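You operate a simulated robot arm through the tools that you are given. There is no shell and no other tool. Be economical: measure what you need, move in short steps, check, and stop when the job is done.

You are at the controls of a simulated robot arm. One attempt, no reset.

## Task
Set the entry rail to the Wide block and clamp it.
Fine: take the block from the spur, lay it across the belt at W23, and put it back after; leave the other block where it is.

The check looks at the end state, three seconds after you hand in, the way a careful person would. Anything else that was tipped, shoved, dropped, spilled or broken makes it a failure.

## Robot
A 5-joint arm with a two-finger parallel gripper on a trunk, on a base that drives. Base frame: it is fixed to the floor where the robot stands at the start and does not move with it; the origin is under the middle of the robot, x ahead of it, y to its left, z up. Readings come in mm, rad, newtons and seconds.
It reaches about 1134 mm from its shoulder. Its first joint turns from -2.601 to 2.601 rad. Places, roughly: belt spot W23 [1200, 400, 1000]; entry knob [1000, 200, 1000]; entry rail [900, 300, 1000]. Payload 1.57 kg.
The TCP is the grasp point between the finger pads, 30 mm short of the fingertips. In the tool frame z runs along the fingers and y along their closing line. The gripper opens to 110 mm. The fingers are 24 mm wide and 12 mm thick; the gripper's body (48 by 112 mm) begins 78 mm behind the TCP.
Orientation is told as [roll, pitch, yaw] about the base's x, y, z axes, in that order, counted from this pose: with the fingers straight down and closing along the base's y, the tool's x points along the base's -x, its y along +y and its z along -z.

## Interface
- The arm moves only by the tool play_rows. Its argument "commands" is a list of rows, each an object (a shift or turn left out is 0, a gripper value left out holds the last) with "travel": the shift along the tool's x, y, z in cm, a list of three; "angular": the turn, a rotation vector about the tool's x, y, z in rad, a list of three; "hand": the gripper command, from -1 (shut) to 1 (fully open), values between in proportion. In form: [{"travel": [x, y, z], "angular": [rx, ry, rz], "hand": hand}, ...]. A call has 1 to 20 rows; each row shifts and turns the commanded pose from where the row before left it, along the tool's axes as they then stand. Rows are played at 5 a second. More than 50 mm and 0.15 rad between two rows, or a gripper value outside its range, and nothing of the call is played. A pose out of reach is approached as far as the arm can. The call stops where the force on the tool passes 60 N (or 10 N more than at its start, if that is more) or the arm is blocked; 0.2 s more then pass. Each finger travels about 153 mm/s and halts on what it meets, pressing with about 43 N; the grip force reading is that of the motor and also rises with nothing between the fingers. The clock runs only during rows and for 0.2 s after the last one: add rows that do not move to give the fingers time. The reply holds the time, the measured pose of the TCP, the force on the tool along the base axes, the opening and the grip force, in the units named above and with some noise, with the torque about the TCP (base axes, N m) and any sound that the robot's microphone picked up, and new pictures: "views" is both (left out), scene, wrist or none.
- Cameras (640 x 400 px; columns grow to the right, rows downward): "scene" is now at [38.2, 168.3, 1718.5]; the picture's right is [-0.08, -1.00, 0.00], its down [-0.69, 0.05, -0.72] and it looks along [0.72, -0.05, -0.69] (base axes); focal length 270 px, centre (320, 200). "wrist" rides on the gripper at [70, 16, -141] in the tool frame; the picture's right is [-0.23, 0.97, 0.00], its down [-0.85, -0.20, -0.48] and it looks along [-0.47, -0.11, 0.88] (tool axes); focal length 222 px, centre (320, 200). There is no depth. A picture from a camera that has moved, and an enlarged one, comes with that camera's place and axes in the base frame and with its lens.
- raise_lower(by): slides the trunk up (or, below 0, down) by that many mm; the arm and the scene camera ride with it, the base frame stays. It gives what a move gives, with no picture.
- base_move(legs): drives the robot by 1 to 6 legs, each [ahead, turn to the left] in mm and rad, along the robot's own axes; the way and the turn of a leg run together, so that a leg with both is an arc; at most 1500 mm and 3.142 rad a leg. The arm and the cameras ride along, it lands a little off, and it stops where it bumps. It gives what a move gives, and a new picture of the scene camera.
- aim_head(pan, tilt): turns the head with the scene camera to pan (to the left, within 2.705 rad either way) and tilt (down, from -0.506 to 1.204), counted from straight ahead of the robot. It gives what a move gives, and a new picture of the scene camera.
- close_up(camera, box): a new picture of the part [left, top, right, bottom] of that camera's present view, enlarged. It takes no simulated time.
- finish_job(): hands the job in; it is judged then, once.

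Go step by step. Nothing tells you exact positions but the pictures and the camera data: compare them with the known pose of the tool, close in by small moves and look again before you grip or let go. The budget is 120 turns and 260 pictures, counting those below and the enlarged ones. Unless the task says otherwise, let go and move clear before handing in, and close with one line.

The tools are called after "Emit:" as name(argument=value, ...) on one line, values as JSON. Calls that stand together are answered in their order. play_rows: Moves the arm, as the interface text tells. Its arguments: {"type":"object","properties":{"commands":{"type":"array"},"views":{"type":"string","enum":["both","scene","wrist","none"]}},"required":["commands"]} The other tools are called the same way: raise_lower (by) slides the trunk up or down; base_move (legs) drives the base; aim_head (pan, tilt) turns the head that bears the scene camera; close_up (camera, box) takes an enlarged picture of a part of a camera's view; finish_job () hands the job in.

At the start:

```text
t: 0.0
tool_pos: [672.8, 109.9, 1000.0]
tcp_rot: [-0.003, -0.002, 0.006]
wrist_force: [0.2, 0.6, -0.6]
torque: [-0.01, 0.0, 0.02]
opening: 109.8
grasp_force: 0.0
trunk travel left (down, up): [-733.0, 237.0]
robot x, y, heading: [-1.2, 5.0, 0.001]
head pan, tilt: [-0.075, 0.763]
```

scene: 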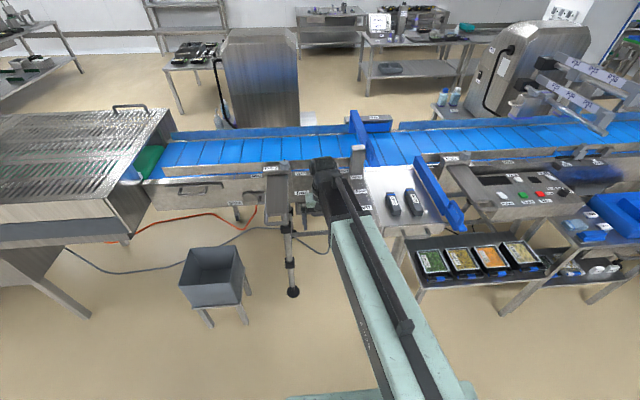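
wrist: 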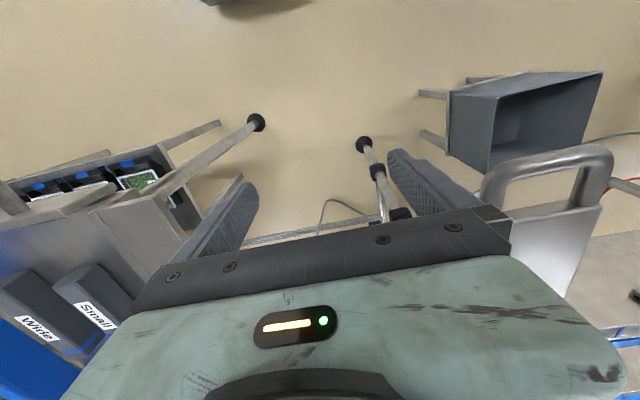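

I see a conveyor with a spur holding two dark blocks ("Wide" and "Small"), and an arm hiding part of the entry rail. I'll look closer before moving.

Emit:
close_up(camera="scene", box=[240, 90, 480, 240])

Emit:
close_up(camera="scene", box=[340, 140, 480, 230])

Emit:
close_up(camera="scene", box=[240, 130, 380, 220])

```text
2.67 times, centred on (360, 165) of scene
camera zoom: at [38.2, 168.3, 1718.5], right [-0.08, -1.0, 0.0], down [-0.69, 0.05, -0.72], along [0.72, -0.05, -0.69], focal length 722 px, centre (213, 293)
```

zoom: 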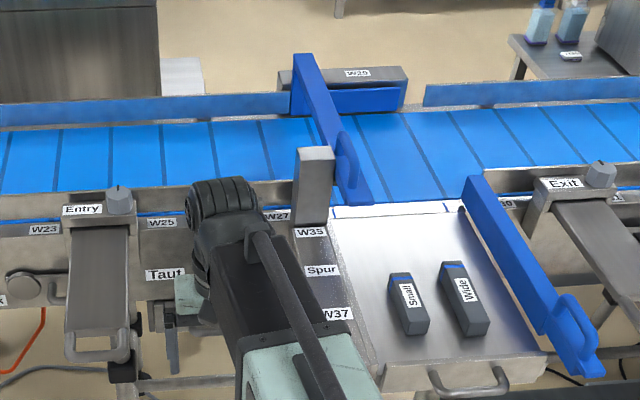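

```text
4.44 times, centred on (410, 185) of scene
camera zoom: at [38.2, 168.3, 1718.5], right [-0.08, -1.0, 0.0], down [-0.69, 0.05, -0.72], along [0.72, -0.05, -0.69], focal length 1202 px, centre (-80, 267)
```

zoom: 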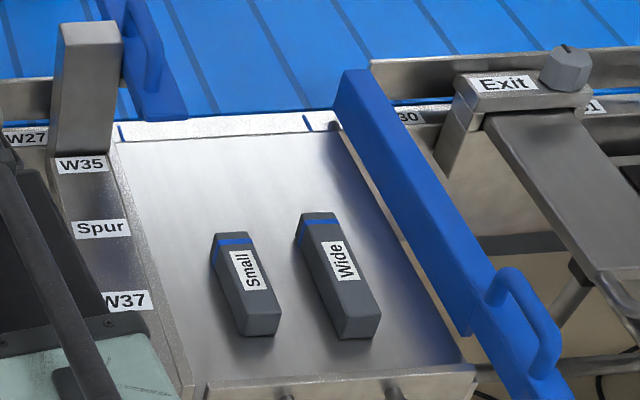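

```text
4.44 times, centred on (310, 175) of scene
camera zoom: at [38.2, 168.3, 1718.5], right [-0.08, -1.0, 0.0], down [-0.69, 0.05, -0.72], along [0.72, -0.05, -0.69], focal length 1202 px, centre (364, 311)
```

zoom: 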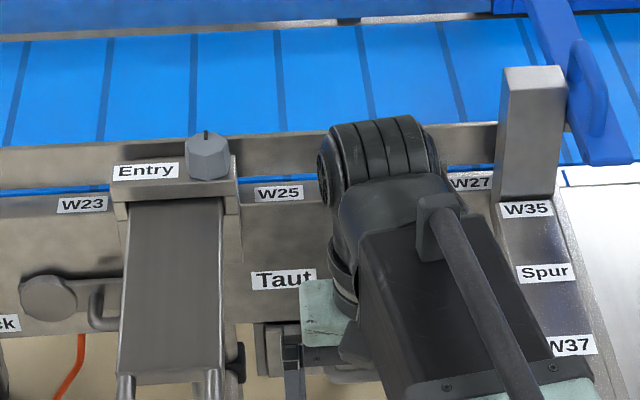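

The blocks lie on the spur plate around x≈790, y≈-200..-270; the entry knob bracket is to the left. I'll lift the tool and swing it toward the blocks for a measured look, and so also uncover the view.

Emit:
play_rows(commands=[{"travel": [0, 0, -5]}, {"travel": [0, 0, -5]}, {"travel": [0, 0, -5]}, {"travel": [0, 0, -5]}, {"travel": [0, -5, 0]}, {"travel": [0, -5, 0]}, {"travel": [0, -5, 0]}, {"travel": [0, -5, 0]}, {"travel": [0, -5, 0]}, {"travel": [0, -5, 0]}, {"travel": [0, -5, 0]}, {}])

```text
t: 1.5
tool_pos: [672.3, 5.7, 1002.3]
tcp_rot: [0.031, -0.005, 0.022]
wrist_force: [1.2, 50.5, 16.3]
torque: [0.88, -0.03, -0.16]
opening: 63.4
grasp_force: 0.0
out of reach, approached as far as the arm can: row 1, 2, 3, 4
trunk travel left (down, up): [-733.0, 237.0]
robot x, y, heading: [1.1, 4.4, -0.001]
head pan, tilt: [-0.075, 0.763]
stopped in row 7: the force on the tool passed its limit at 70 N (the readings are from after the stop); the commanded pose is now the measured one
camera scene: at [36.8, 174.8, 1718.1], right [-0.08, -1.0, 0.0], down [-0.69, 0.05, -0.72], along [0.72, -0.06, -0.69], focal length 270 px, centre (320, 200)
camera wrist: at [600.8, 16.8, 1142.3], right [0.21, 0.98, 0.03], down [0.86, -0.2, 0.48], along [0.47, -0.07, -0.88], focal length 222 px, centre (320, 200)
```

scene: 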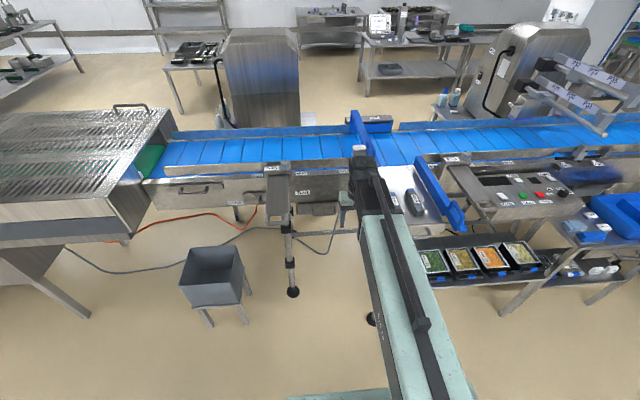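
wrist: 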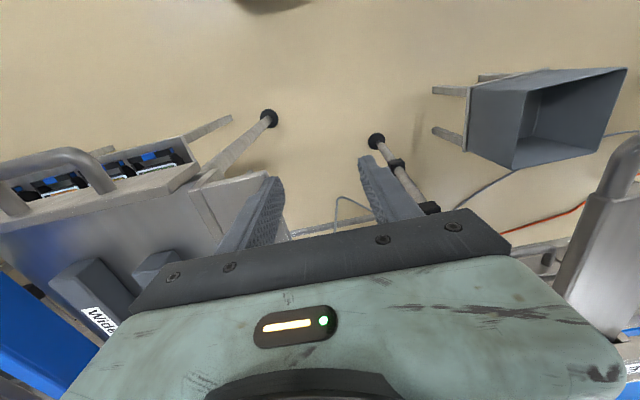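

The lift was out of the arm's reach, and a finger ran into the spur's side. I'll back off left and use the trunk to gain height instead.

Emit:
play_rows(commands=[{"travel": [0, 4, 0]}, {"travel": [0, 4, 0], "hand": 1}, {}, {}], views="none")

Emit:
raise_lower(by=230)

Emit:
aim_head(pan=-0.1, tilt=0.8)

```text
t: 2.5
tool_pos: [673.1, 75.7, 1000.3]
tcp_rot: [0.023, -0.004, 0.016]
wrist_force: [-0.8, -0.3, -0.3]
torque: [-0.01, 0.02, 0.01]
opening: 109.8
grasp_force: 0.1
trunk travel left (down, up): [-733.0, 237.0]
robot x, y, heading: [0.9, 4.5, 0.003]
head pan, tilt: [-0.075, 0.763]
```

```text
t: 5.0
tool_pos: [673.0, 75.4, 1229.5]
tcp_rot: [0.023, -0.002, 0.018]
wrist_force: [0.6, 0.0, -0.4]
torque: [0.01, 0.01, 0.01]
opening: 110.3
grasp_force: 0.0
trunk travel left (down, up): [-963.0, 7.0]
robot x, y, heading: [1.5, 3.9, -0.004]
head pan, tilt: [-0.075, 0.763]
```

```text
t: 5.6
tool_pos: [672.2, 75.4, 1230.7]
tcp_rot: [0.022, -0.003, 0.016]
wrist_force: [-0.7, 0.9, -0.3]
torque: [0.0, -0.02, 0.01]
opening: 110.1
grasp_force: 0.0
trunk travel left (down, up): [-963.0, 7.0]
robot x, y, heading: [-1.8, 5.4, 0.003]
head pan, tilt: [-0.099, 0.799]
camera scene: at [36.4, 166.5, 1945.5], right [-0.1, -0.99, 0.0], down [-0.71, 0.07, -0.7], along [0.69, -0.07, -0.72], focal length 270 px, centre (320, 200)
```

scene: 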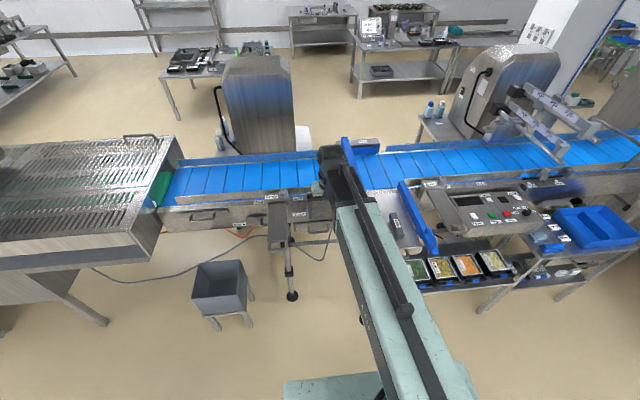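

Tool now at z≈1230, clear of everything. I'll zoom in from this higher camera for triangulation with the earlier pictures.

Emit:
close_up(camera="scene", box=[230, 150, 390, 250])

Emit:
close_up(camera="scene", box=[340, 150, 500, 250])

Emit:
play_rows(commands=[{"travel": [0, -5, 0]}, {"travel": [0, -5, 0]}, {"travel": [0, -5, 0]}, {"travel": [0, -5, 0]}, {"travel": [0, -5, 0]}, {}])

```text
4.00 times, centred on (310, 200) of scene
camera zoom: at [36.4, 166.5, 1945.5], right [-0.1, -0.99, 0.0], down [-0.71, 0.07, -0.7], along [0.69, -0.07, -0.72], focal length 1082 px, centre (360, 200)
```

zoom: 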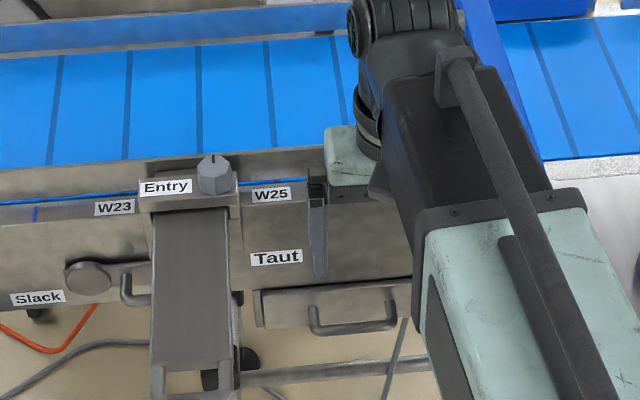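

```text
4.00 times, centred on (420, 200) of scene
camera zoom: at [36.4, 166.5, 1945.5], right [-0.1, -0.99, 0.0], down [-0.71, 0.07, -0.7], along [0.69, -0.07, -0.72], focal length 1082 px, centre (-80, 200)
```

zoom: 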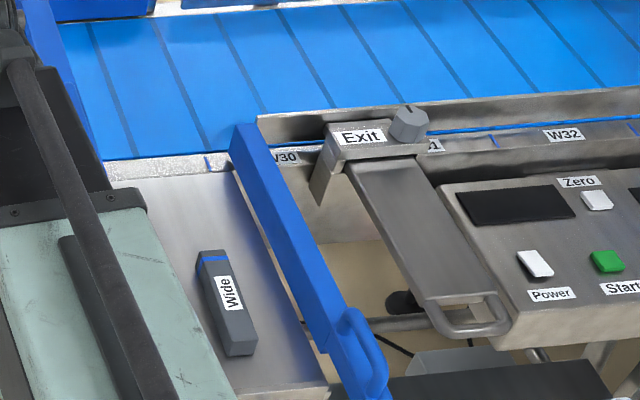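

```text
t: 7.0
tool_pos: [679.1, -174.8, 1230.0]
tcp_rot: [0.023, -0.003, 0.016]
wrist_force: [-0.8, -0.4, -0.6]
torque: [-0.01, 0.03, -0.02]
opening: 110.1
grasp_force: 0.0
out of reach, approached as far as the arm can: row 2
trunk travel left (down, up): [-963.0, 7.0]
robot x, y, heading: [-2.5, 2.8, 0.002]
head pan, tilt: [-0.099, 0.799]
camera scene: at [36.3, 166.6, 1945.5], right [-0.1, -0.99, 0.0], down [-0.71, 0.07, -0.7], along [0.69, -0.07, -0.72], focal length 270 px, centre (320, 200)
camera wrist: at [608.0, -162.4, 1371.4], right [0.21, 0.98, 0.02], down [0.86, -0.2, 0.48], along [0.47, -0.08, -0.88], focal length 222 px, centre (320, 200)
```

scene: 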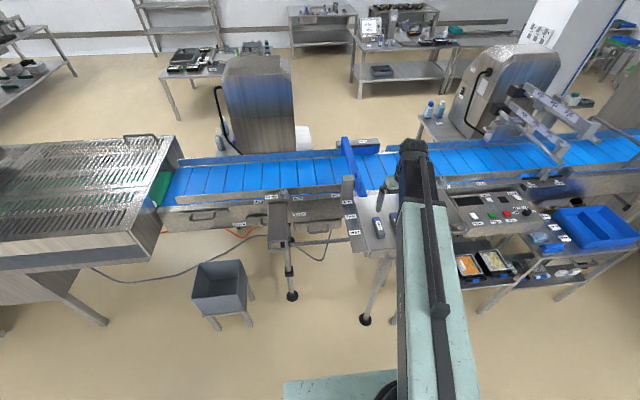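
wrist: 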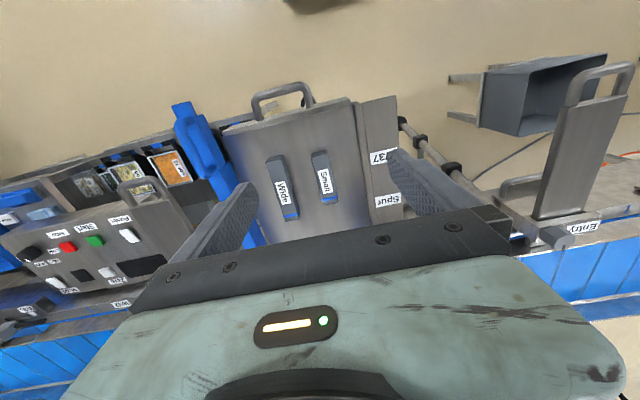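

Wide block looks to be about x 704–831, y≈-252, lying along x; Small about y≈-177. I'll level the tool, narrow the fingers, and go above the Wide block for a closer look.

Emit:
play_rows(commands=[{"travel": [-4.5, -4, 0], "angular": [0.023, 0, 0.016], "hand": 0.2}, {"travel": [-3.9, -3.8, 0]}, {}, {}])

Emit:
close_up(camera="scene", box=[230, 160, 390, 260])

Emit:
close_up(camera="scene", box=[255, 180, 319, 220])

```text
refused: row 1 steps farther than a row can; nothing moved
```

```text
4.00 times, centred on (310, 210) of scene
camera zoom: at [36.3, 166.6, 1945.5], right [-0.1, -0.99, 0.0], down [-0.71, 0.07, -0.7], along [0.69, -0.07, -0.72], focal length 1082 px, centre (360, 160)
```

zoom: 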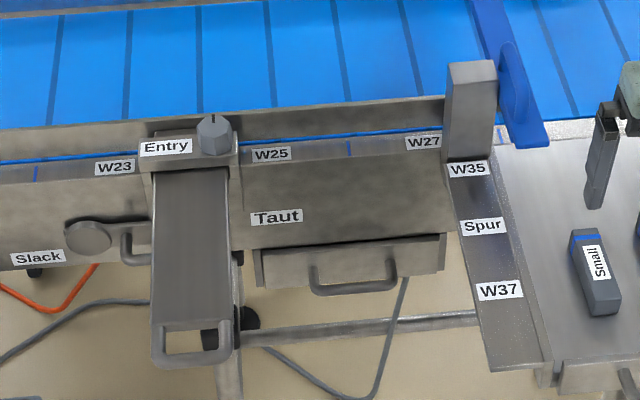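

```text
10.00 times, centred on (287, 200) of scene
camera zoom: at [36.3, 166.6, 1945.5], right [-0.1, -0.99, 0.0], down [-0.71, 0.07, -0.7], along [0.69, -0.07, -0.72], focal length 2705 px, centre (650, 200)
```

zoom: 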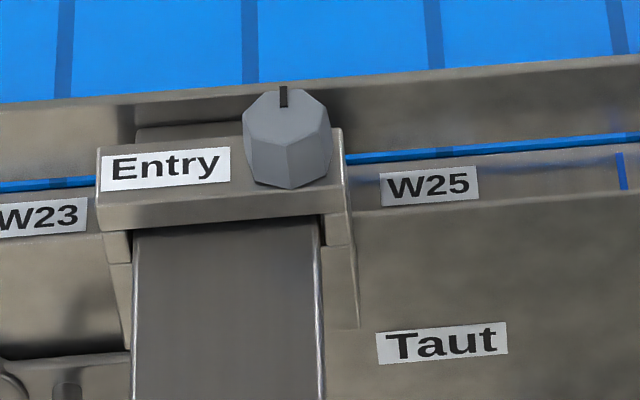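

The zone ticks put W23 centred near y≈370. The step was too long, so I'm redoing it in smaller rows.

Emit:
play_rows(commands=[{"travel": [-2.8, -2.6, 0], "angular": [0.023, 0, 0.016], "hand": 0.2}, {"travel": [-2.8, -2.6, 0]}, {"travel": [-2.8, -2.6, 0]}, {}, {}])

```text
t: 8.2
tool_pos: [762.7, -250.5, 1231.3]
tcp_rot: [-0.001, -0.004, 0.0]
wrist_force: [0.4, 0.4, -0.2]
torque: [0.03, -0.01, 0.0]
opening: 66.1
grasp_force: 0.0
trunk travel left (down, up): [-963.0, 7.0]
robot x, y, heading: [-1.1, 2.6, -0.0]
head pan, tilt: [-0.099, 0.799]
camera scene: at [36.6, 166.4, 1945.5], right [-0.1, -0.99, 0.0], down [-0.71, 0.07, -0.7], along [0.69, -0.07, -0.72], focal length 270 px, centre (320, 200)
camera wrist: at [691.9, -234.1, 1370.8], right [0.23, 0.97, 0.0], down [0.85, -0.2, 0.48], along [0.47, -0.11, -0.88], focal length 222 px, centre (320, 200)
```

scene: 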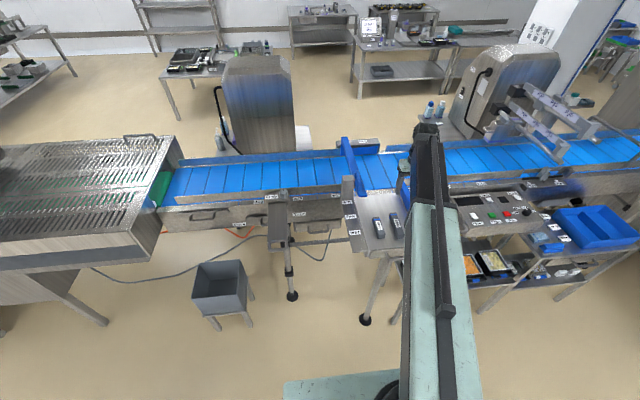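
wrist: 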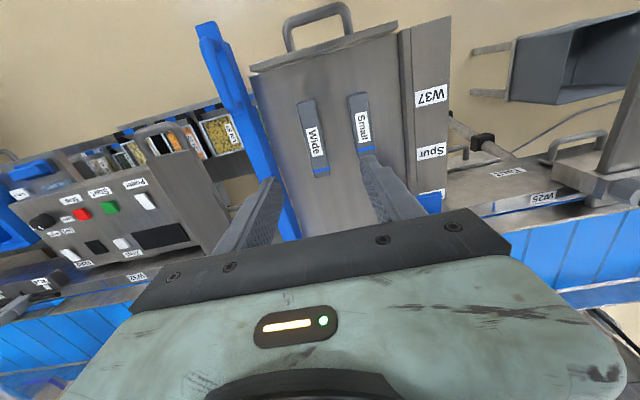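

The block appears to sit lower than I assumed (top near z≈960). I'll lower the trunk 110 mm to a closer look.

Emit:
raise_lower(by=-110)

Emit:
play_rows(commands=[{"travel": [-1.5, -1.5, 0]}, {}])

Emit:
close_up(camera="wrist", box=[200, 0, 456, 160])

```text
t: 9.6
tool_pos: [762.2, -249.7, 1119.9]
tcp_rot: [-0.002, -0.004, -0.001]
wrist_force: [0.0, 0.8, -0.2]
torque: [-0.02, -0.01, -0.01]
opening: 66.0
grasp_force: 0.1
trunk travel left (down, up): [-853.0, 117.0]
robot x, y, heading: [-1.8, 4.4, -0.004]
head pan, tilt: [-0.099, 0.799]
```

```text
t: 10.2
tool_pos: [776.8, -264.6, 1120.5]
tcp_rot: [-0.002, -0.004, -0.002]
wrist_force: [-0.5, -0.8, -0.9]
torque: [0.03, -0.01, -0.03]
opening: 66.0
grasp_force: 0.0
trunk travel left (down, up): [-853.0, 117.0]
robot x, y, heading: [-0.2, 7.0, 0.005]
head pan, tilt: [-0.099, 0.799]
camera scene: at [36.4, 166.3, 1835.5], right [-0.1, -0.99, 0.0], down [-0.71, 0.07, -0.7], along [0.69, -0.07, -0.72], focal length 270 px, centre (320, 200)
camera wrist: at [706.4, -247.7, 1260.9], right [0.23, 0.97, 0.0], down [0.85, -0.2, 0.48], along [0.47, -0.11, -0.88], focal length 222 px, centre (320, 200)
```

scene: 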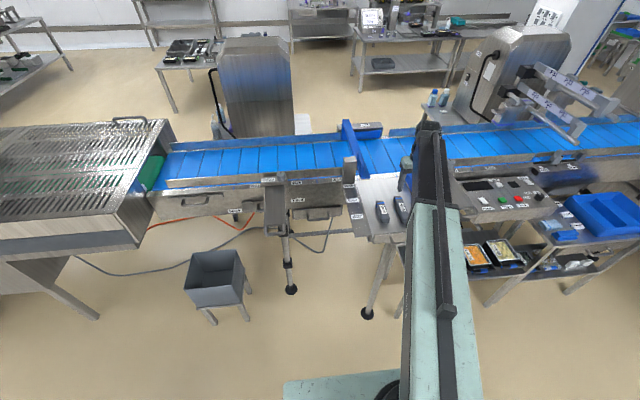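
wrist: 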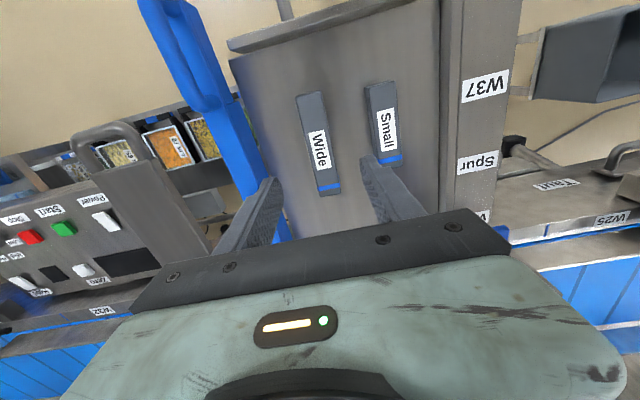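

```text
2.50 times, centred on (328, 80) of wrist
camera zoom: at [706.4, -247.7, 1260.9], right [0.23, 0.97, 0.0], down [0.85, -0.2, 0.48], along [0.47, -0.11, -0.88], focal length 555 px, centre (300, 500)
```

zoom: 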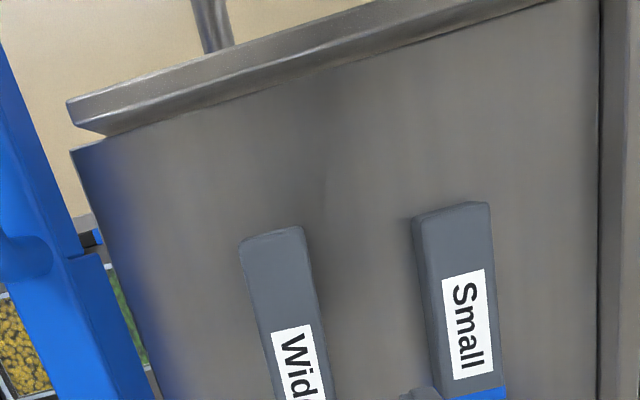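

Block centre is at about (776, -265), almost under the tool. I'll descend by arm part-way and look again.

Emit:
play_rows(commands=[{"travel": [0, 0, 3], "angular": [0, 0, 0.027]}, {"travel": [0, 0, 3]}, {"travel": [0, 0, 2]}, {}], views="wrist")

Emit:
close_up(camera="scene", box=[350, 150, 446, 250])

```text
t: 11.2
tool_pos: [778.6, -265.6, 1119.0]
tcp_rot: [-0.003, -0.004, -0.028]
wrist_force: [0.3, 0.7, 0.1]
torque: [-0.02, 0.0, 0.0]
opening: 66.3
grasp_force: 0.1
out of reach, approached as far as the arm can: row 1, 2, 3
trunk travel left (down, up): [-853.0, 117.0]
robot x, y, heading: [1.0, 2.8, -0.001]
head pan, tilt: [-0.099, 0.799]
camera wrist: at [708.4, -246.2, 1260.9], right [0.25, 0.97, 0.0], down [0.85, -0.22, 0.48], along [0.47, -0.12, -0.88], focal length 222 px, centre (320, 200)
```

wrist: 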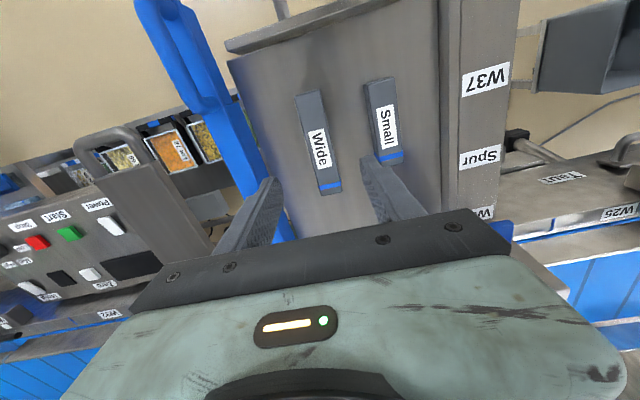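

```text
4.00 times, centred on (398, 200) of scene
camera zoom: at [36.4, 166.4, 1835.5], right [-0.1, -0.99, 0.0], down [-0.71, 0.07, -0.7], along [0.69, -0.07, -0.72], focal length 1082 px, centre (8, 200)
```

zoom: 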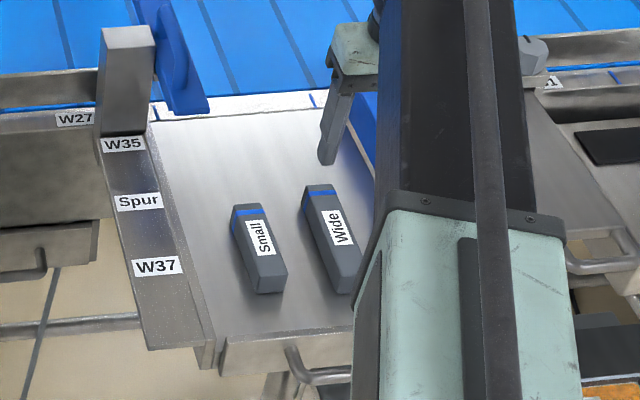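

The arm itself can't change height with the fingers vertical, so vertical motion comes from the trunk. I'll lower it in steps.

Emit:
raise_lower(by=-70)

Emit:
close_up(camera="scene", box=[350, 120, 446, 220])

Emit:
close_up(camera="wrist", box=[160, 0, 480, 200])

```text
t: 12.3
tool_pos: [778.3, -264.8, 1050.6]
tcp_rot: [-0.001, -0.004, -0.026]
wrist_force: [0.7, -0.7, -0.7]
torque: [-0.02, -0.01, 0.0]
opening: 66.3
grasp_force: 0.0
trunk travel left (down, up): [-783.0, 187.0]
robot x, y, heading: [-0.4, 3.3, 0.006]
head pan, tilt: [-0.099, 0.799]
```

```text
4.00 times, centred on (398, 170) of scene
camera zoom: at [36.3, 166.4, 1765.5], right [-0.1, -0.99, 0.0], down [-0.71, 0.07, -0.7], along [0.69, -0.07, -0.72], focal length 1082 px, centre (8, 320)
```

zoom: 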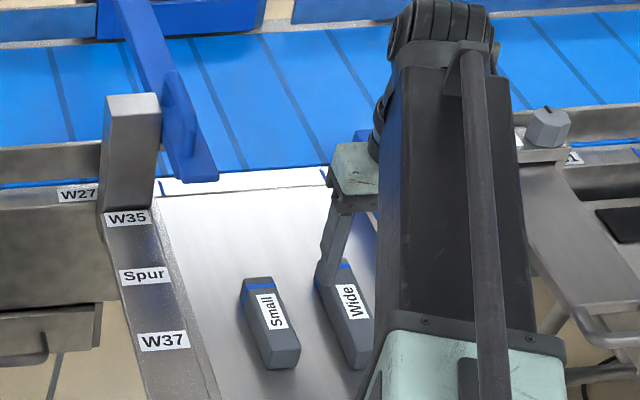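

```text
2.00 times, centred on (320, 100) of wrist
camera zoom: at [708.3, -246.2, 1190.9], right [0.25, 0.97, 0.0], down [0.85, -0.22, 0.48], along [0.47, -0.12, -0.88], focal length 444 px, centre (320, 400)
```

zoom: 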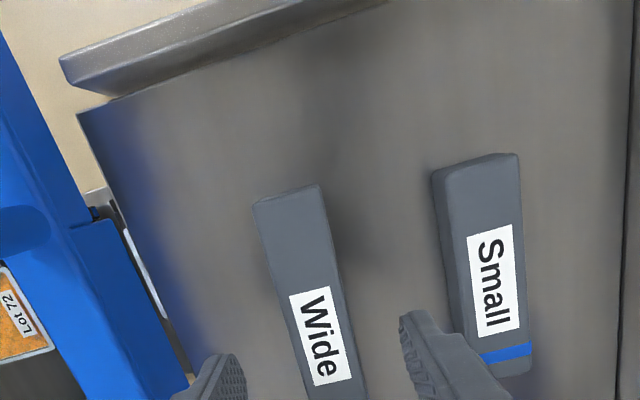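

Fingers straddle the Wide block nicely. Lowering further, in small steps with checks.

Emit:
raise_lower(by=-35)

Emit:
close_up(camera="wrist", box=[160, 20, 480, 220])

Emit:
close_up(camera="scene", box=[370, 130, 434, 195])

```text
t: 13.1
tool_pos: [778.3, -265.6, 1015.0]
tcp_rot: [-0.001, -0.003, -0.027]
wrist_force: [-0.5, 0.4, 0.9]
torque: [-0.01, 0.04, 0.0]
opening: 66.0
grasp_force: 0.1
trunk travel left (down, up): [-748.0, 222.0]
robot x, y, heading: [-2.4, 2.1, -0.001]
head pan, tilt: [-0.099, 0.799]
```

```text
2.00 times, centred on (320, 120) of wrist
camera zoom: at [708.3, -246.2, 1155.9], right [0.25, 0.97, 0.0], down [0.85, -0.22, 0.48], along [0.47, -0.12, -0.88], focal length 444 px, centre (320, 360)
```

zoom: 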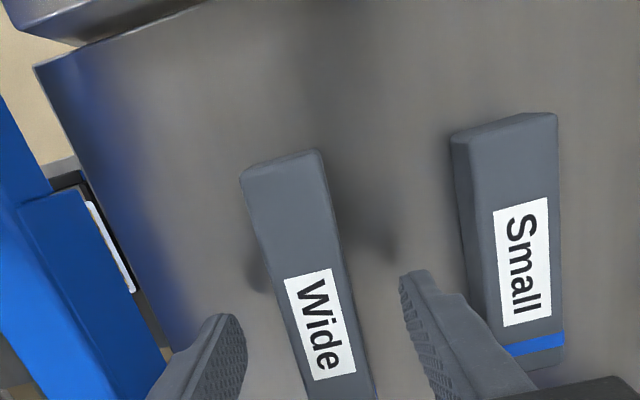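

```text
6.15 times, centred on (402, 162) of scene
camera zoom: at [36.3, 166.4, 1730.5], right [-0.1, -0.99, 0.0], down [-0.71, 0.07, -0.7], along [0.69, -0.07, -0.72], focal length 1665 px, centre (-185, 431)
```

zoom: 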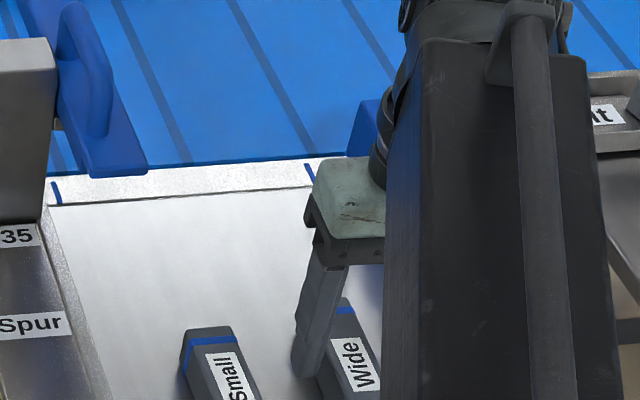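

Tips are still above the plate and clear of both blocks. Continuing down.

Emit:
raise_lower(by=-22)

Emit:
close_up(camera="wrist", box=[160, 20, 480, 220])

Emit:
close_up(camera="scene", box=[370, 130, 434, 195])

```text
t: 13.7
tool_pos: [778.0, -265.1, 992.7]
tcp_rot: [0.0, -0.003, -0.026]
wrist_force: [-0.2, 0.2, -0.1]
torque: [0.03, -0.01, -0.02]
opening: 65.9
grasp_force: 0.1
trunk travel left (down, up): [-726.0, 244.0]
robot x, y, heading: [-0.2, 4.5, -0.004]
head pan, tilt: [-0.099, 0.799]
```

```text
2.00 times, centred on (320, 120) of wrist
camera zoom: at [708.3, -246.2, 1133.9], right [0.25, 0.97, 0.0], down [0.85, -0.22, 0.48], along [0.47, -0.12, -0.88], focal length 444 px, centre (320, 360)
```

zoom: 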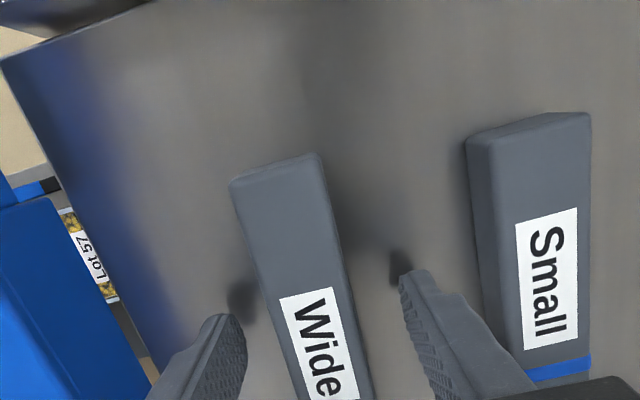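

```text
6.15 times, centred on (402, 162) of scene
camera zoom: at [36.3, 166.4, 1708.5], right [-0.1, -0.99, 0.0], down [-0.71, 0.07, -0.7], along [0.69, -0.07, -0.72], focal length 1665 px, centre (-185, 431)
```

zoom: 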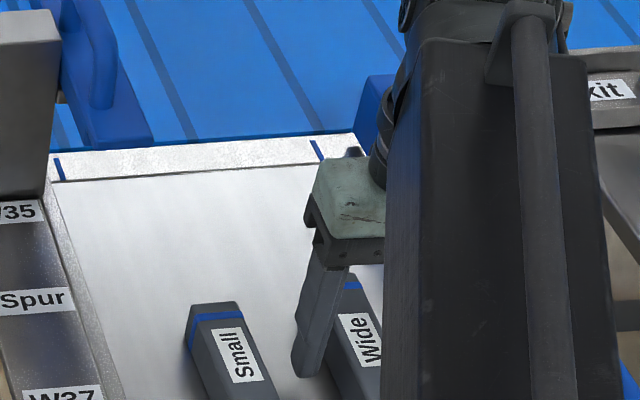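

The finger shadows converge: about 10–13 mm above the plate. I'll lower 8 mm and grip.

Emit:
raise_lower(by=-8)

Emit:
close_up(camera="wrist", box=[160, 20, 480, 220])

```text
t: 14.3
tool_pos: [779.1, -265.6, 985.0]
tcp_rot: [0.001, -0.003, -0.028]
wrist_force: [-0.4, 0.4, 0.4]
torque: [-0.01, 0.03, 0.02]
opening: 66.3
grasp_force: 0.1
trunk travel left (down, up): [-718.0, 252.0]
robot x, y, heading: [3.2, 0.8, -0.002]
head pan, tilt: [-0.099, 0.799]
```

```text
2.00 times, centred on (320, 120) of wrist
camera zoom: at [708.3, -246.2, 1125.9], right [0.25, 0.97, 0.0], down [0.85, -0.22, 0.48], along [0.47, -0.12, -0.88], focal length 444 px, centre (320, 360)
```

zoom: 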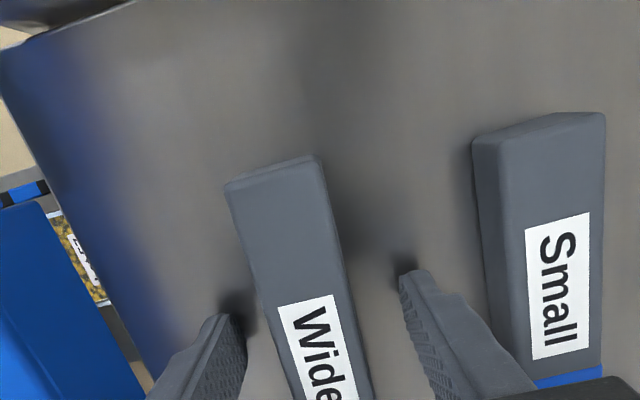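

Tips are about 6 mm above the plate. Gripping the block now.

Emit:
play_rows(commands=[{"hand": -0.2}, {"hand": -0.4}, {"hand": -1}, {}, {}], views="wrist")

```text
t: 15.5
tool_pos: [778.3, -265.0, 985.1]
tcp_rot: [-0.001, -0.004, -0.027]
wrist_force: [0.8, 0.7, -0.2]
torque: [0.03, 0.02, 0.04]
opening: 31.2
grasp_force: 40.2
trunk travel left (down, up): [-718.0, 252.0]
robot x, y, heading: [-2.0, 1.0, -0.004]
head pan, tilt: [-0.099, 0.799]
camera wrist: at [708.3, -246.2, 1125.9], right [0.25, 0.97, 0.0], down [0.85, -0.22, 0.48], along [0.47, -0.12, -0.88], focal length 222 px, centre (320, 200)
```

wrist: 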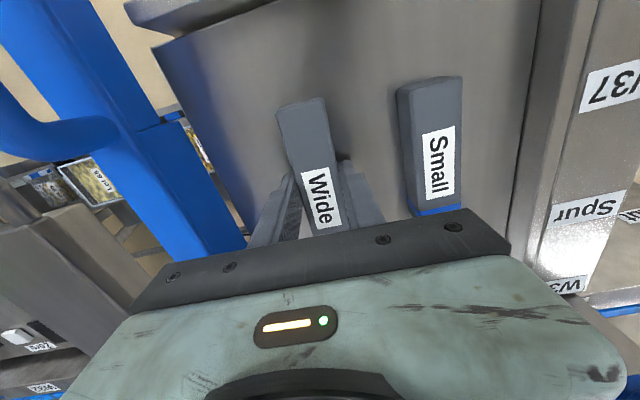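

Gripped (31 mm wide). Lifting well clear, then swinging toward the entry side and re-imaging the belt.

Emit:
raise_lower(by=30)

Emit:
close_up(camera="wrist", box=[160, 0, 480, 240])

Emit:
raise_lower(by=215)

Emit:
play_rows(commands=[{"travel": [0, 5, 0]}, {"travel": [0, 5, 0]}, {"travel": [0, 5, 0]}, {"travel": [0, 5, 0]}, {"travel": [0, 5, 0]}, {"travel": [0, 5, 0]}, {"travel": [0, 5, 0]}, {"travel": [0, 5, 0]}, {"travel": [0, 5, 0]}, {"travel": [0, 5, 0]}, {}])

```text
t: 16.3
tool_pos: [779.1, -265.9, 1014.8]
tcp_rot: [0.001, -0.005, -0.029]
wrist_force: [0.0, 0.4, -2.0]
torque: [0.01, -0.01, 0.02]
opening: 31.1
grasp_force: 40.0
trunk travel left (down, up): [-748.0, 222.0]
robot x, y, heading: [3.1, 3.1, 0.002]
head pan, tilt: [-0.099, 0.799]
```

```text
1.67 times, centred on (320, 120) of wrist
camera zoom: at [708.6, -246.2, 1155.8], right [0.25, 0.97, 0.0], down [0.85, -0.22, 0.48], along [0.47, -0.12, -0.88], focal length 370 px, centre (320, 333)
```

zoom: 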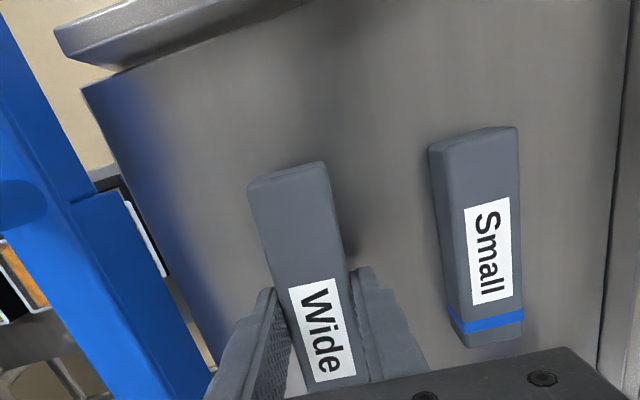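

```text
t: 18.6
tool_pos: [777.8, -265.2, 1229.1]
tcp_rot: [-0.001, -0.003, -0.026]
wrist_force: [-1.0, 0.3, -1.0]
torque: [-0.01, 0.0, -0.01]
opening: 31.0
grasp_force: 39.8
trunk travel left (down, up): [-963.0, 7.0]
robot x, y, heading: [4.6, 0.1, -0.001]
head pan, tilt: [-0.099, 0.799]
```

```text
t: 20.9
tool_pos: [793.8, 236.9, 1229.3]
tcp_rot: [-0.001, -0.002, -0.028]
wrist_force: [0.2, -0.6, -2.0]
torque: [-0.02, 0.02, 0.0]
opening: 31.0
grasp_force: 40.7
out of reach, approached as far as the arm can: row 5, 7
trunk travel left (down, up): [-963.0, 7.0]
robot x, y, heading: [-2.5, 5.0, 0.001]
head pan, tilt: [-0.099, 0.799]
camera scene: at [36.5, 166.3, 1945.5], right [-0.1, -0.99, 0.0], down [-0.71, 0.07, -0.7], along [0.69, -0.07, -0.72], focal length 270 px, centre (320, 200)
camera wrist: at [723.5, 255.9, 1370.9], right [0.25, 0.97, 0.0], down [0.85, -0.22, 0.48], along [0.47, -0.12, -0.88], focal length 222 px, centre (320, 200)
```

scene: 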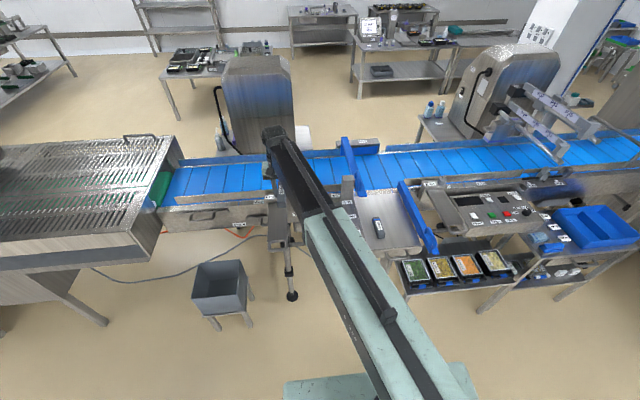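
wrist: 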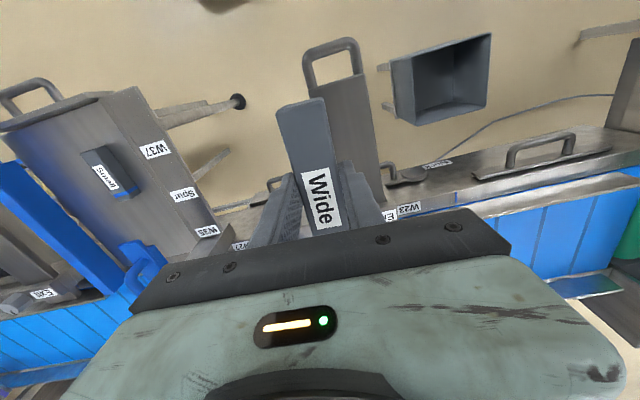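

Block in hand, over the entry rail. Base needs to come nearer to reach across the belt; driving 220 mm ahead (floor feet are well beyond).

Emit:
base_move(legs=[[220, 0]])

Emit:
close_up(camera="scene", box=[120, 120, 440, 320])

```text
t: 22.7
tool_pos: [1023.1, 238.2, 1229.6]
tcp_rot: [-0.003, -0.004, -0.027]
wrist_force: [-0.7, 0.4, -2.2]
torque: [-0.04, 0.02, 0.0]
opening: 31.2
grasp_force: 40.1
trunk travel left (down, up): [-963.0, 7.0]
robot x, y, heading: [228.5, 3.4, -0.0]
head pan, tilt: [-0.099, 0.799]
camera scene: at [266.2, 166.5, 1945.5], right [-0.1, -1.0, 0.0], down [-0.71, 0.07, -0.7], along [0.69, -0.07, -0.72], focal length 270 px, centre (320, 200)
```

scene: 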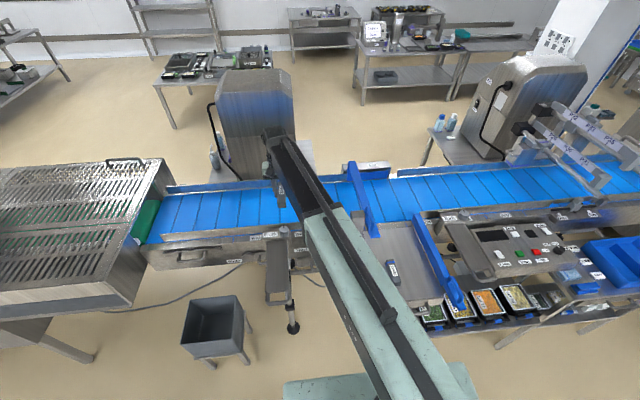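

```text
2.00 times, centred on (280, 220) of scene
camera zoom: at [266.2, 166.5, 1945.5], right [-0.1, -1.0, 0.0], down [-0.71, 0.07, -0.7], along [0.69, -0.07, -0.72], focal length 541 px, centre (400, 160)
```

zoom: 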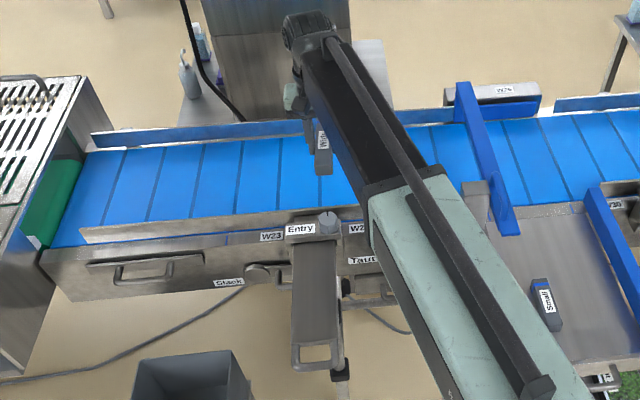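

I take the belt surface to be near z≈950 with the far rail at x≈1335 and the near rail at x≈1030. I'll extend toward W23 at height, squared up, and look.

Emit:
play_rows(commands=[{"travel": [-3.5, 2.2, 0], "angular": [0, 0, -0.027]}, {"travel": [-3.5, 2.2, 0]}, {"travel": [-3.5, 2.2, 0]}, {"travel": [-3.5, 2.2, 0]}, {"travel": [-3.5, 2.2, 0]}, {"travel": [-3.0, 2.2, 0]}, {}])

Emit:
close_up(camera="scene", box=[190, 130, 350, 230])

```text
t: 24.3
tool_pos: [1118.0, 321.9, 1230.2]
tcp_rot: [0.001, -0.005, 0.003]
wrist_force: [-1.1, 0.4, -2.0]
torque: [0.0, 0.01, 0.03]
opening: 31.3
grasp_force: 40.6
out of reach, approached as far as the arm can: row 4, 5, 6
trunk travel left (down, up): [-963.0, 7.0]
robot x, y, heading: [225.8, 4.1, -0.005]
head pan, tilt: [-0.099, 0.799]
camera scene: at [264.8, 166.5, 1945.5], right [-0.1, -0.99, 0.0], down [-0.71, 0.07, -0.7], along [0.69, -0.07, -0.72], focal length 270 px, centre (320, 200)
camera wrist: at [1046.7, 338.2, 1370.6], right [0.23, 0.97, 0.0], down [0.85, -0.2, 0.48], along [0.47, -0.11, -0.88], focal length 222 px, centre (320, 200)
```

scene: 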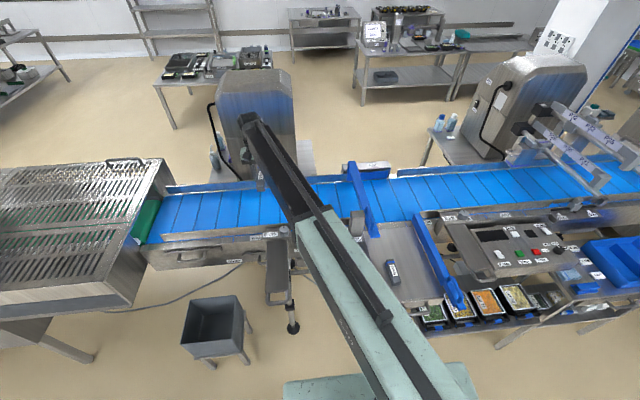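
wrist: 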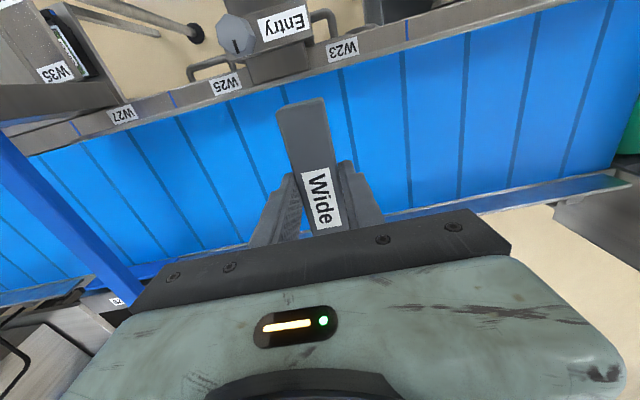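

```text
4.00 times, centred on (270, 180) of scene
camera zoom: at [264.8, 166.5, 1945.5], right [-0.1, -0.99, 0.0], down [-0.71, 0.07, -0.7], along [0.69, -0.07, -0.72], focal length 1082 px, centre (520, 280)
```

zoom: 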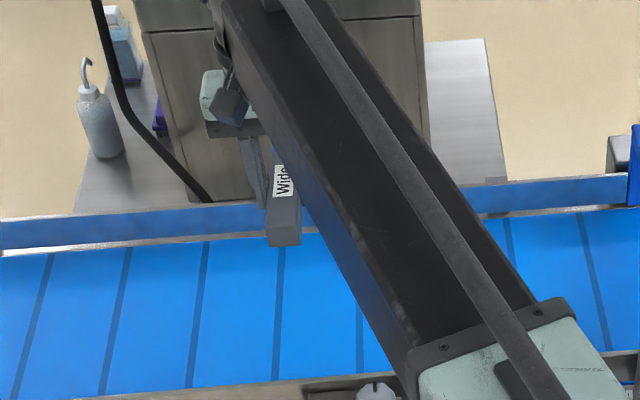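

Vertical-tool reach ends about 945 mm from the base axis, so the base has to shift forward and left. I'll check the base's own footprint and the floor obstacles first.

Emit:
aim_head(pan=0.4, tilt=1.2)

Emit:
aim_head(pan=-0.6, tilt=1.2)

```text
t: 25.2
tool_pos: [1117.8, 320.0, 1228.7]
tcp_rot: [-0.001, -0.005, -0.001]
wrist_force: [-0.6, -0.2, -1.1]
torque: [0.01, 0.04, 0.01]
opening: 31.4
grasp_force: 40.3
trunk travel left (down, up): [-963.0, 7.0]
robot x, y, heading: [230.7, 6.5, -0.004]
head pan, tilt: [0.4, 1.201]
camera scene: at [236.0, 196.2, 1917.8], right [0.39, -0.92, 0.0], down [-0.86, -0.36, -0.36], along [0.33, 0.14, -0.93], focal length 270 px, centre (320, 200)
```

scene: 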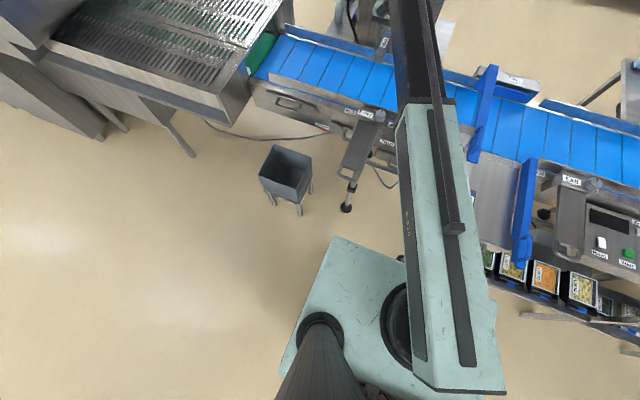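

```text
t: 26.5
tool_pos: [1118.3, 320.2, 1229.1]
tcp_rot: [0.001, -0.005, -0.002]
wrist_force: [0.1, -0.4, -1.2]
torque: [0.02, -0.04, -0.02]
opening: 31.4
grasp_force: 39.2
trunk travel left (down, up): [-963.0, 7.0]
robot x, y, heading: [227.0, -0.5, -0.003]
head pan, tilt: [-0.6, 1.201]
camera scene: at [230.6, 142.9, 1917.8], right [-0.56, -0.83, 0.0], down [-0.77, 0.53, -0.36], along [0.3, -0.2, -0.93], focal length 270 px, centre (320, 200)
```

scene: 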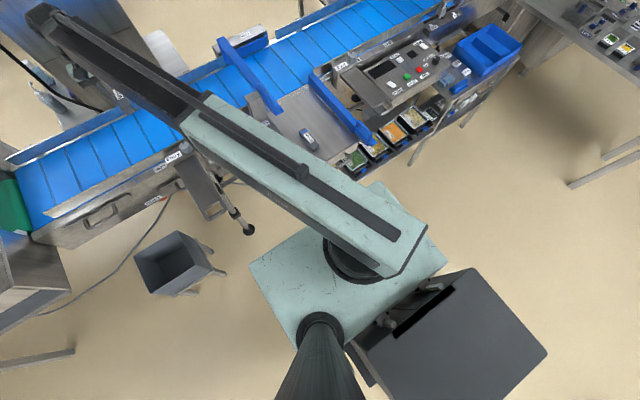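

Base is about ±310 mm wide with its front ≈410 mm ahead of centre. A stand point of about (390, 200) clears the bin, the spur foot and the entry leg. I'll retract the arm, back off and make an S-curve.

Emit:
play_rows(commands=[{"travel": [2.4, -4, 0]}, {"travel": [2.4, -4, 0]}, {"travel": [2.4, -4, 0]}, {"travel": [2.4, -4, 0]}, {"travel": [2.4, -4, 0]}, {"travel": [2.4, -4, 0]}, {"travel": [2.4, -4, 0]}, {"travel": [2.4, -4, 0]}, {}], views="none")

Emit:
base_move(legs=[[-250, 0], [237, 0.904], [237, -0.904]])

```text
t: 28.5
tool_pos: [927.7, -1.5, 1229.3]
tcp_rot: [-0.002, -0.004, -0.001]
wrist_force: [-0.4, 0.2, -1.2]
torque: [0.0, 0.0, 0.01]
opening: 31.2
grasp_force: 40.1
out of reach, approached as far as the arm can: row 5, 8
trunk travel left (down, up): [-963.0, 7.0]
robot x, y, heading: [231.4, 6.0, 0.002]
head pan, tilt: [-0.6, 1.201]
```

```text
t: 34.9
tool_pos: [1091.3, 205.1, 1229.7]
tcp_rot: [-0.003, -0.004, 0.009]
wrist_force: [0.6, 0.5, -0.4]
torque: [-0.04, 0.02, 0.01]
opening: 31.3
grasp_force: 40.3
trunk travel left (down, up): [-963.0, 7.0]
robot x, y, heading: [394.2, 219.7, 0.005]
head pan, tilt: [-0.6, 1.201]
camera scene: at [395.0, 358.6, 1917.7], right [-0.56, -0.83, 0.0], down [-0.77, 0.52, -0.36], along [0.3, -0.2, -0.93], focal length 270 px, centre (320, 200)
```

scene: 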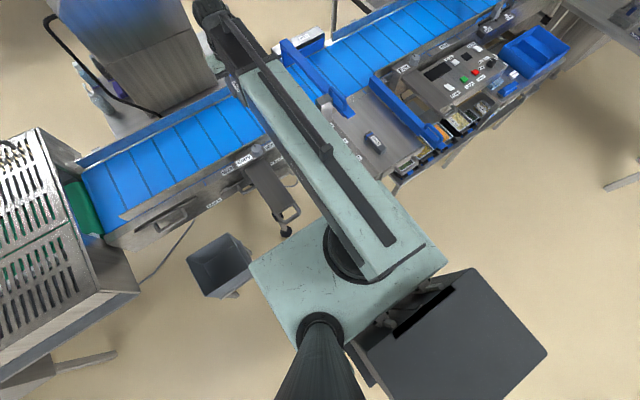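

Landed at (394, 220) without contact. Moving the block over the middle of W23 and looking.

Emit:
play_rows(commands=[{"travel": [-2.2, 3.4, 0], "angular": [0, 0, 0.009]}, {"travel": [-2.2, 3.4, 0]}, {"travel": [-2.2, 3.4, 0]}, {"travel": [-2.2, 3.4, 0]}, {"travel": [-2.2, 3.4, 0]}, {}], views="wrist")

Emit:
aim_head(pan=0.0, tilt=0.95)

Emit:
close_up(camera="wrist", box=[240, 0, 560, 200])

```text
t: 36.3
tool_pos: [1202.4, 373.4, 1230.1]
tcp_rot: [-0.001, -0.004, -0.001]
wrist_force: [0.3, -0.8, -1.2]
torque: [0.01, 0.01, -0.01]
opening: 31.0
grasp_force: 40.2
trunk travel left (down, up): [-963.0, 7.0]
robot x, y, heading: [394.9, 222.2, 0.004]
head pan, tilt: [-0.6, 1.201]
camera wrist: at [1131.3, 391.3, 1370.9], right [0.23, 0.97, 0.0], down [0.85, -0.2, 0.48], along [0.47, -0.11, -0.88], focal length 222 px, centre (320, 200)
```

wrist: 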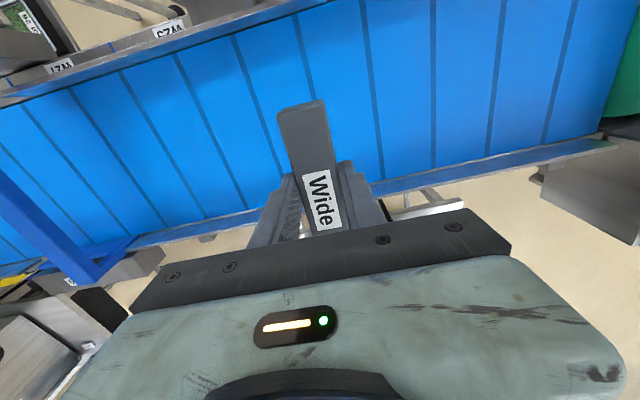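

```text
t: 37.3
tool_pos: [1202.1, 375.2, 1230.3]
tcp_rot: [-0.002, -0.004, -0.002]
wrist_force: [-0.8, 0.3, -1.1]
torque: [0.01, 0.03, -0.03]
opening: 31.4
grasp_force: 40.3
trunk travel left (down, up): [-963.0, 7.0]
robot x, y, heading: [388.9, 216.6, 0.002]
head pan, tilt: [0.0, 0.949]
camera scene: at [420.3, 389.5, 1934.0], right [0.0, -1.0, 0.0], down [-0.81, 0.0, -0.58], along [0.58, 0.0, -0.81], focal length 270 px, centre (320, 200)
```

scene: 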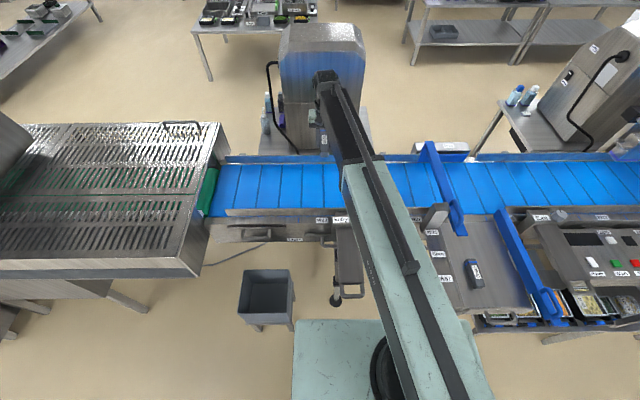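

```text
2.00 times, centred on (400, 100) of wrist
camera zoom: at [1131.5, 390.8, 1370.8], right [0.23, 0.97, 0.0], down [0.85, -0.2, 0.48], along [0.47, -0.11, -0.88], focal length 444 px, centre (160, 400)
```

zoom: 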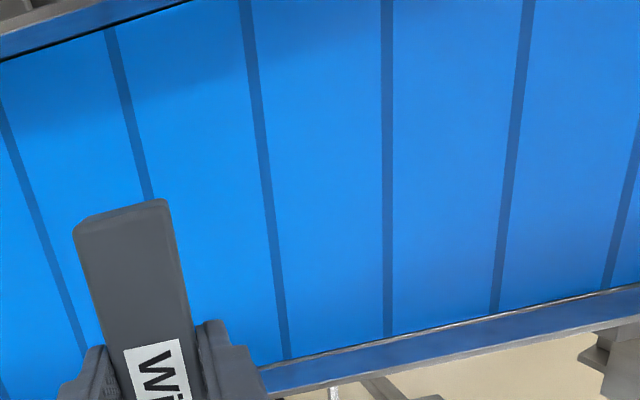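

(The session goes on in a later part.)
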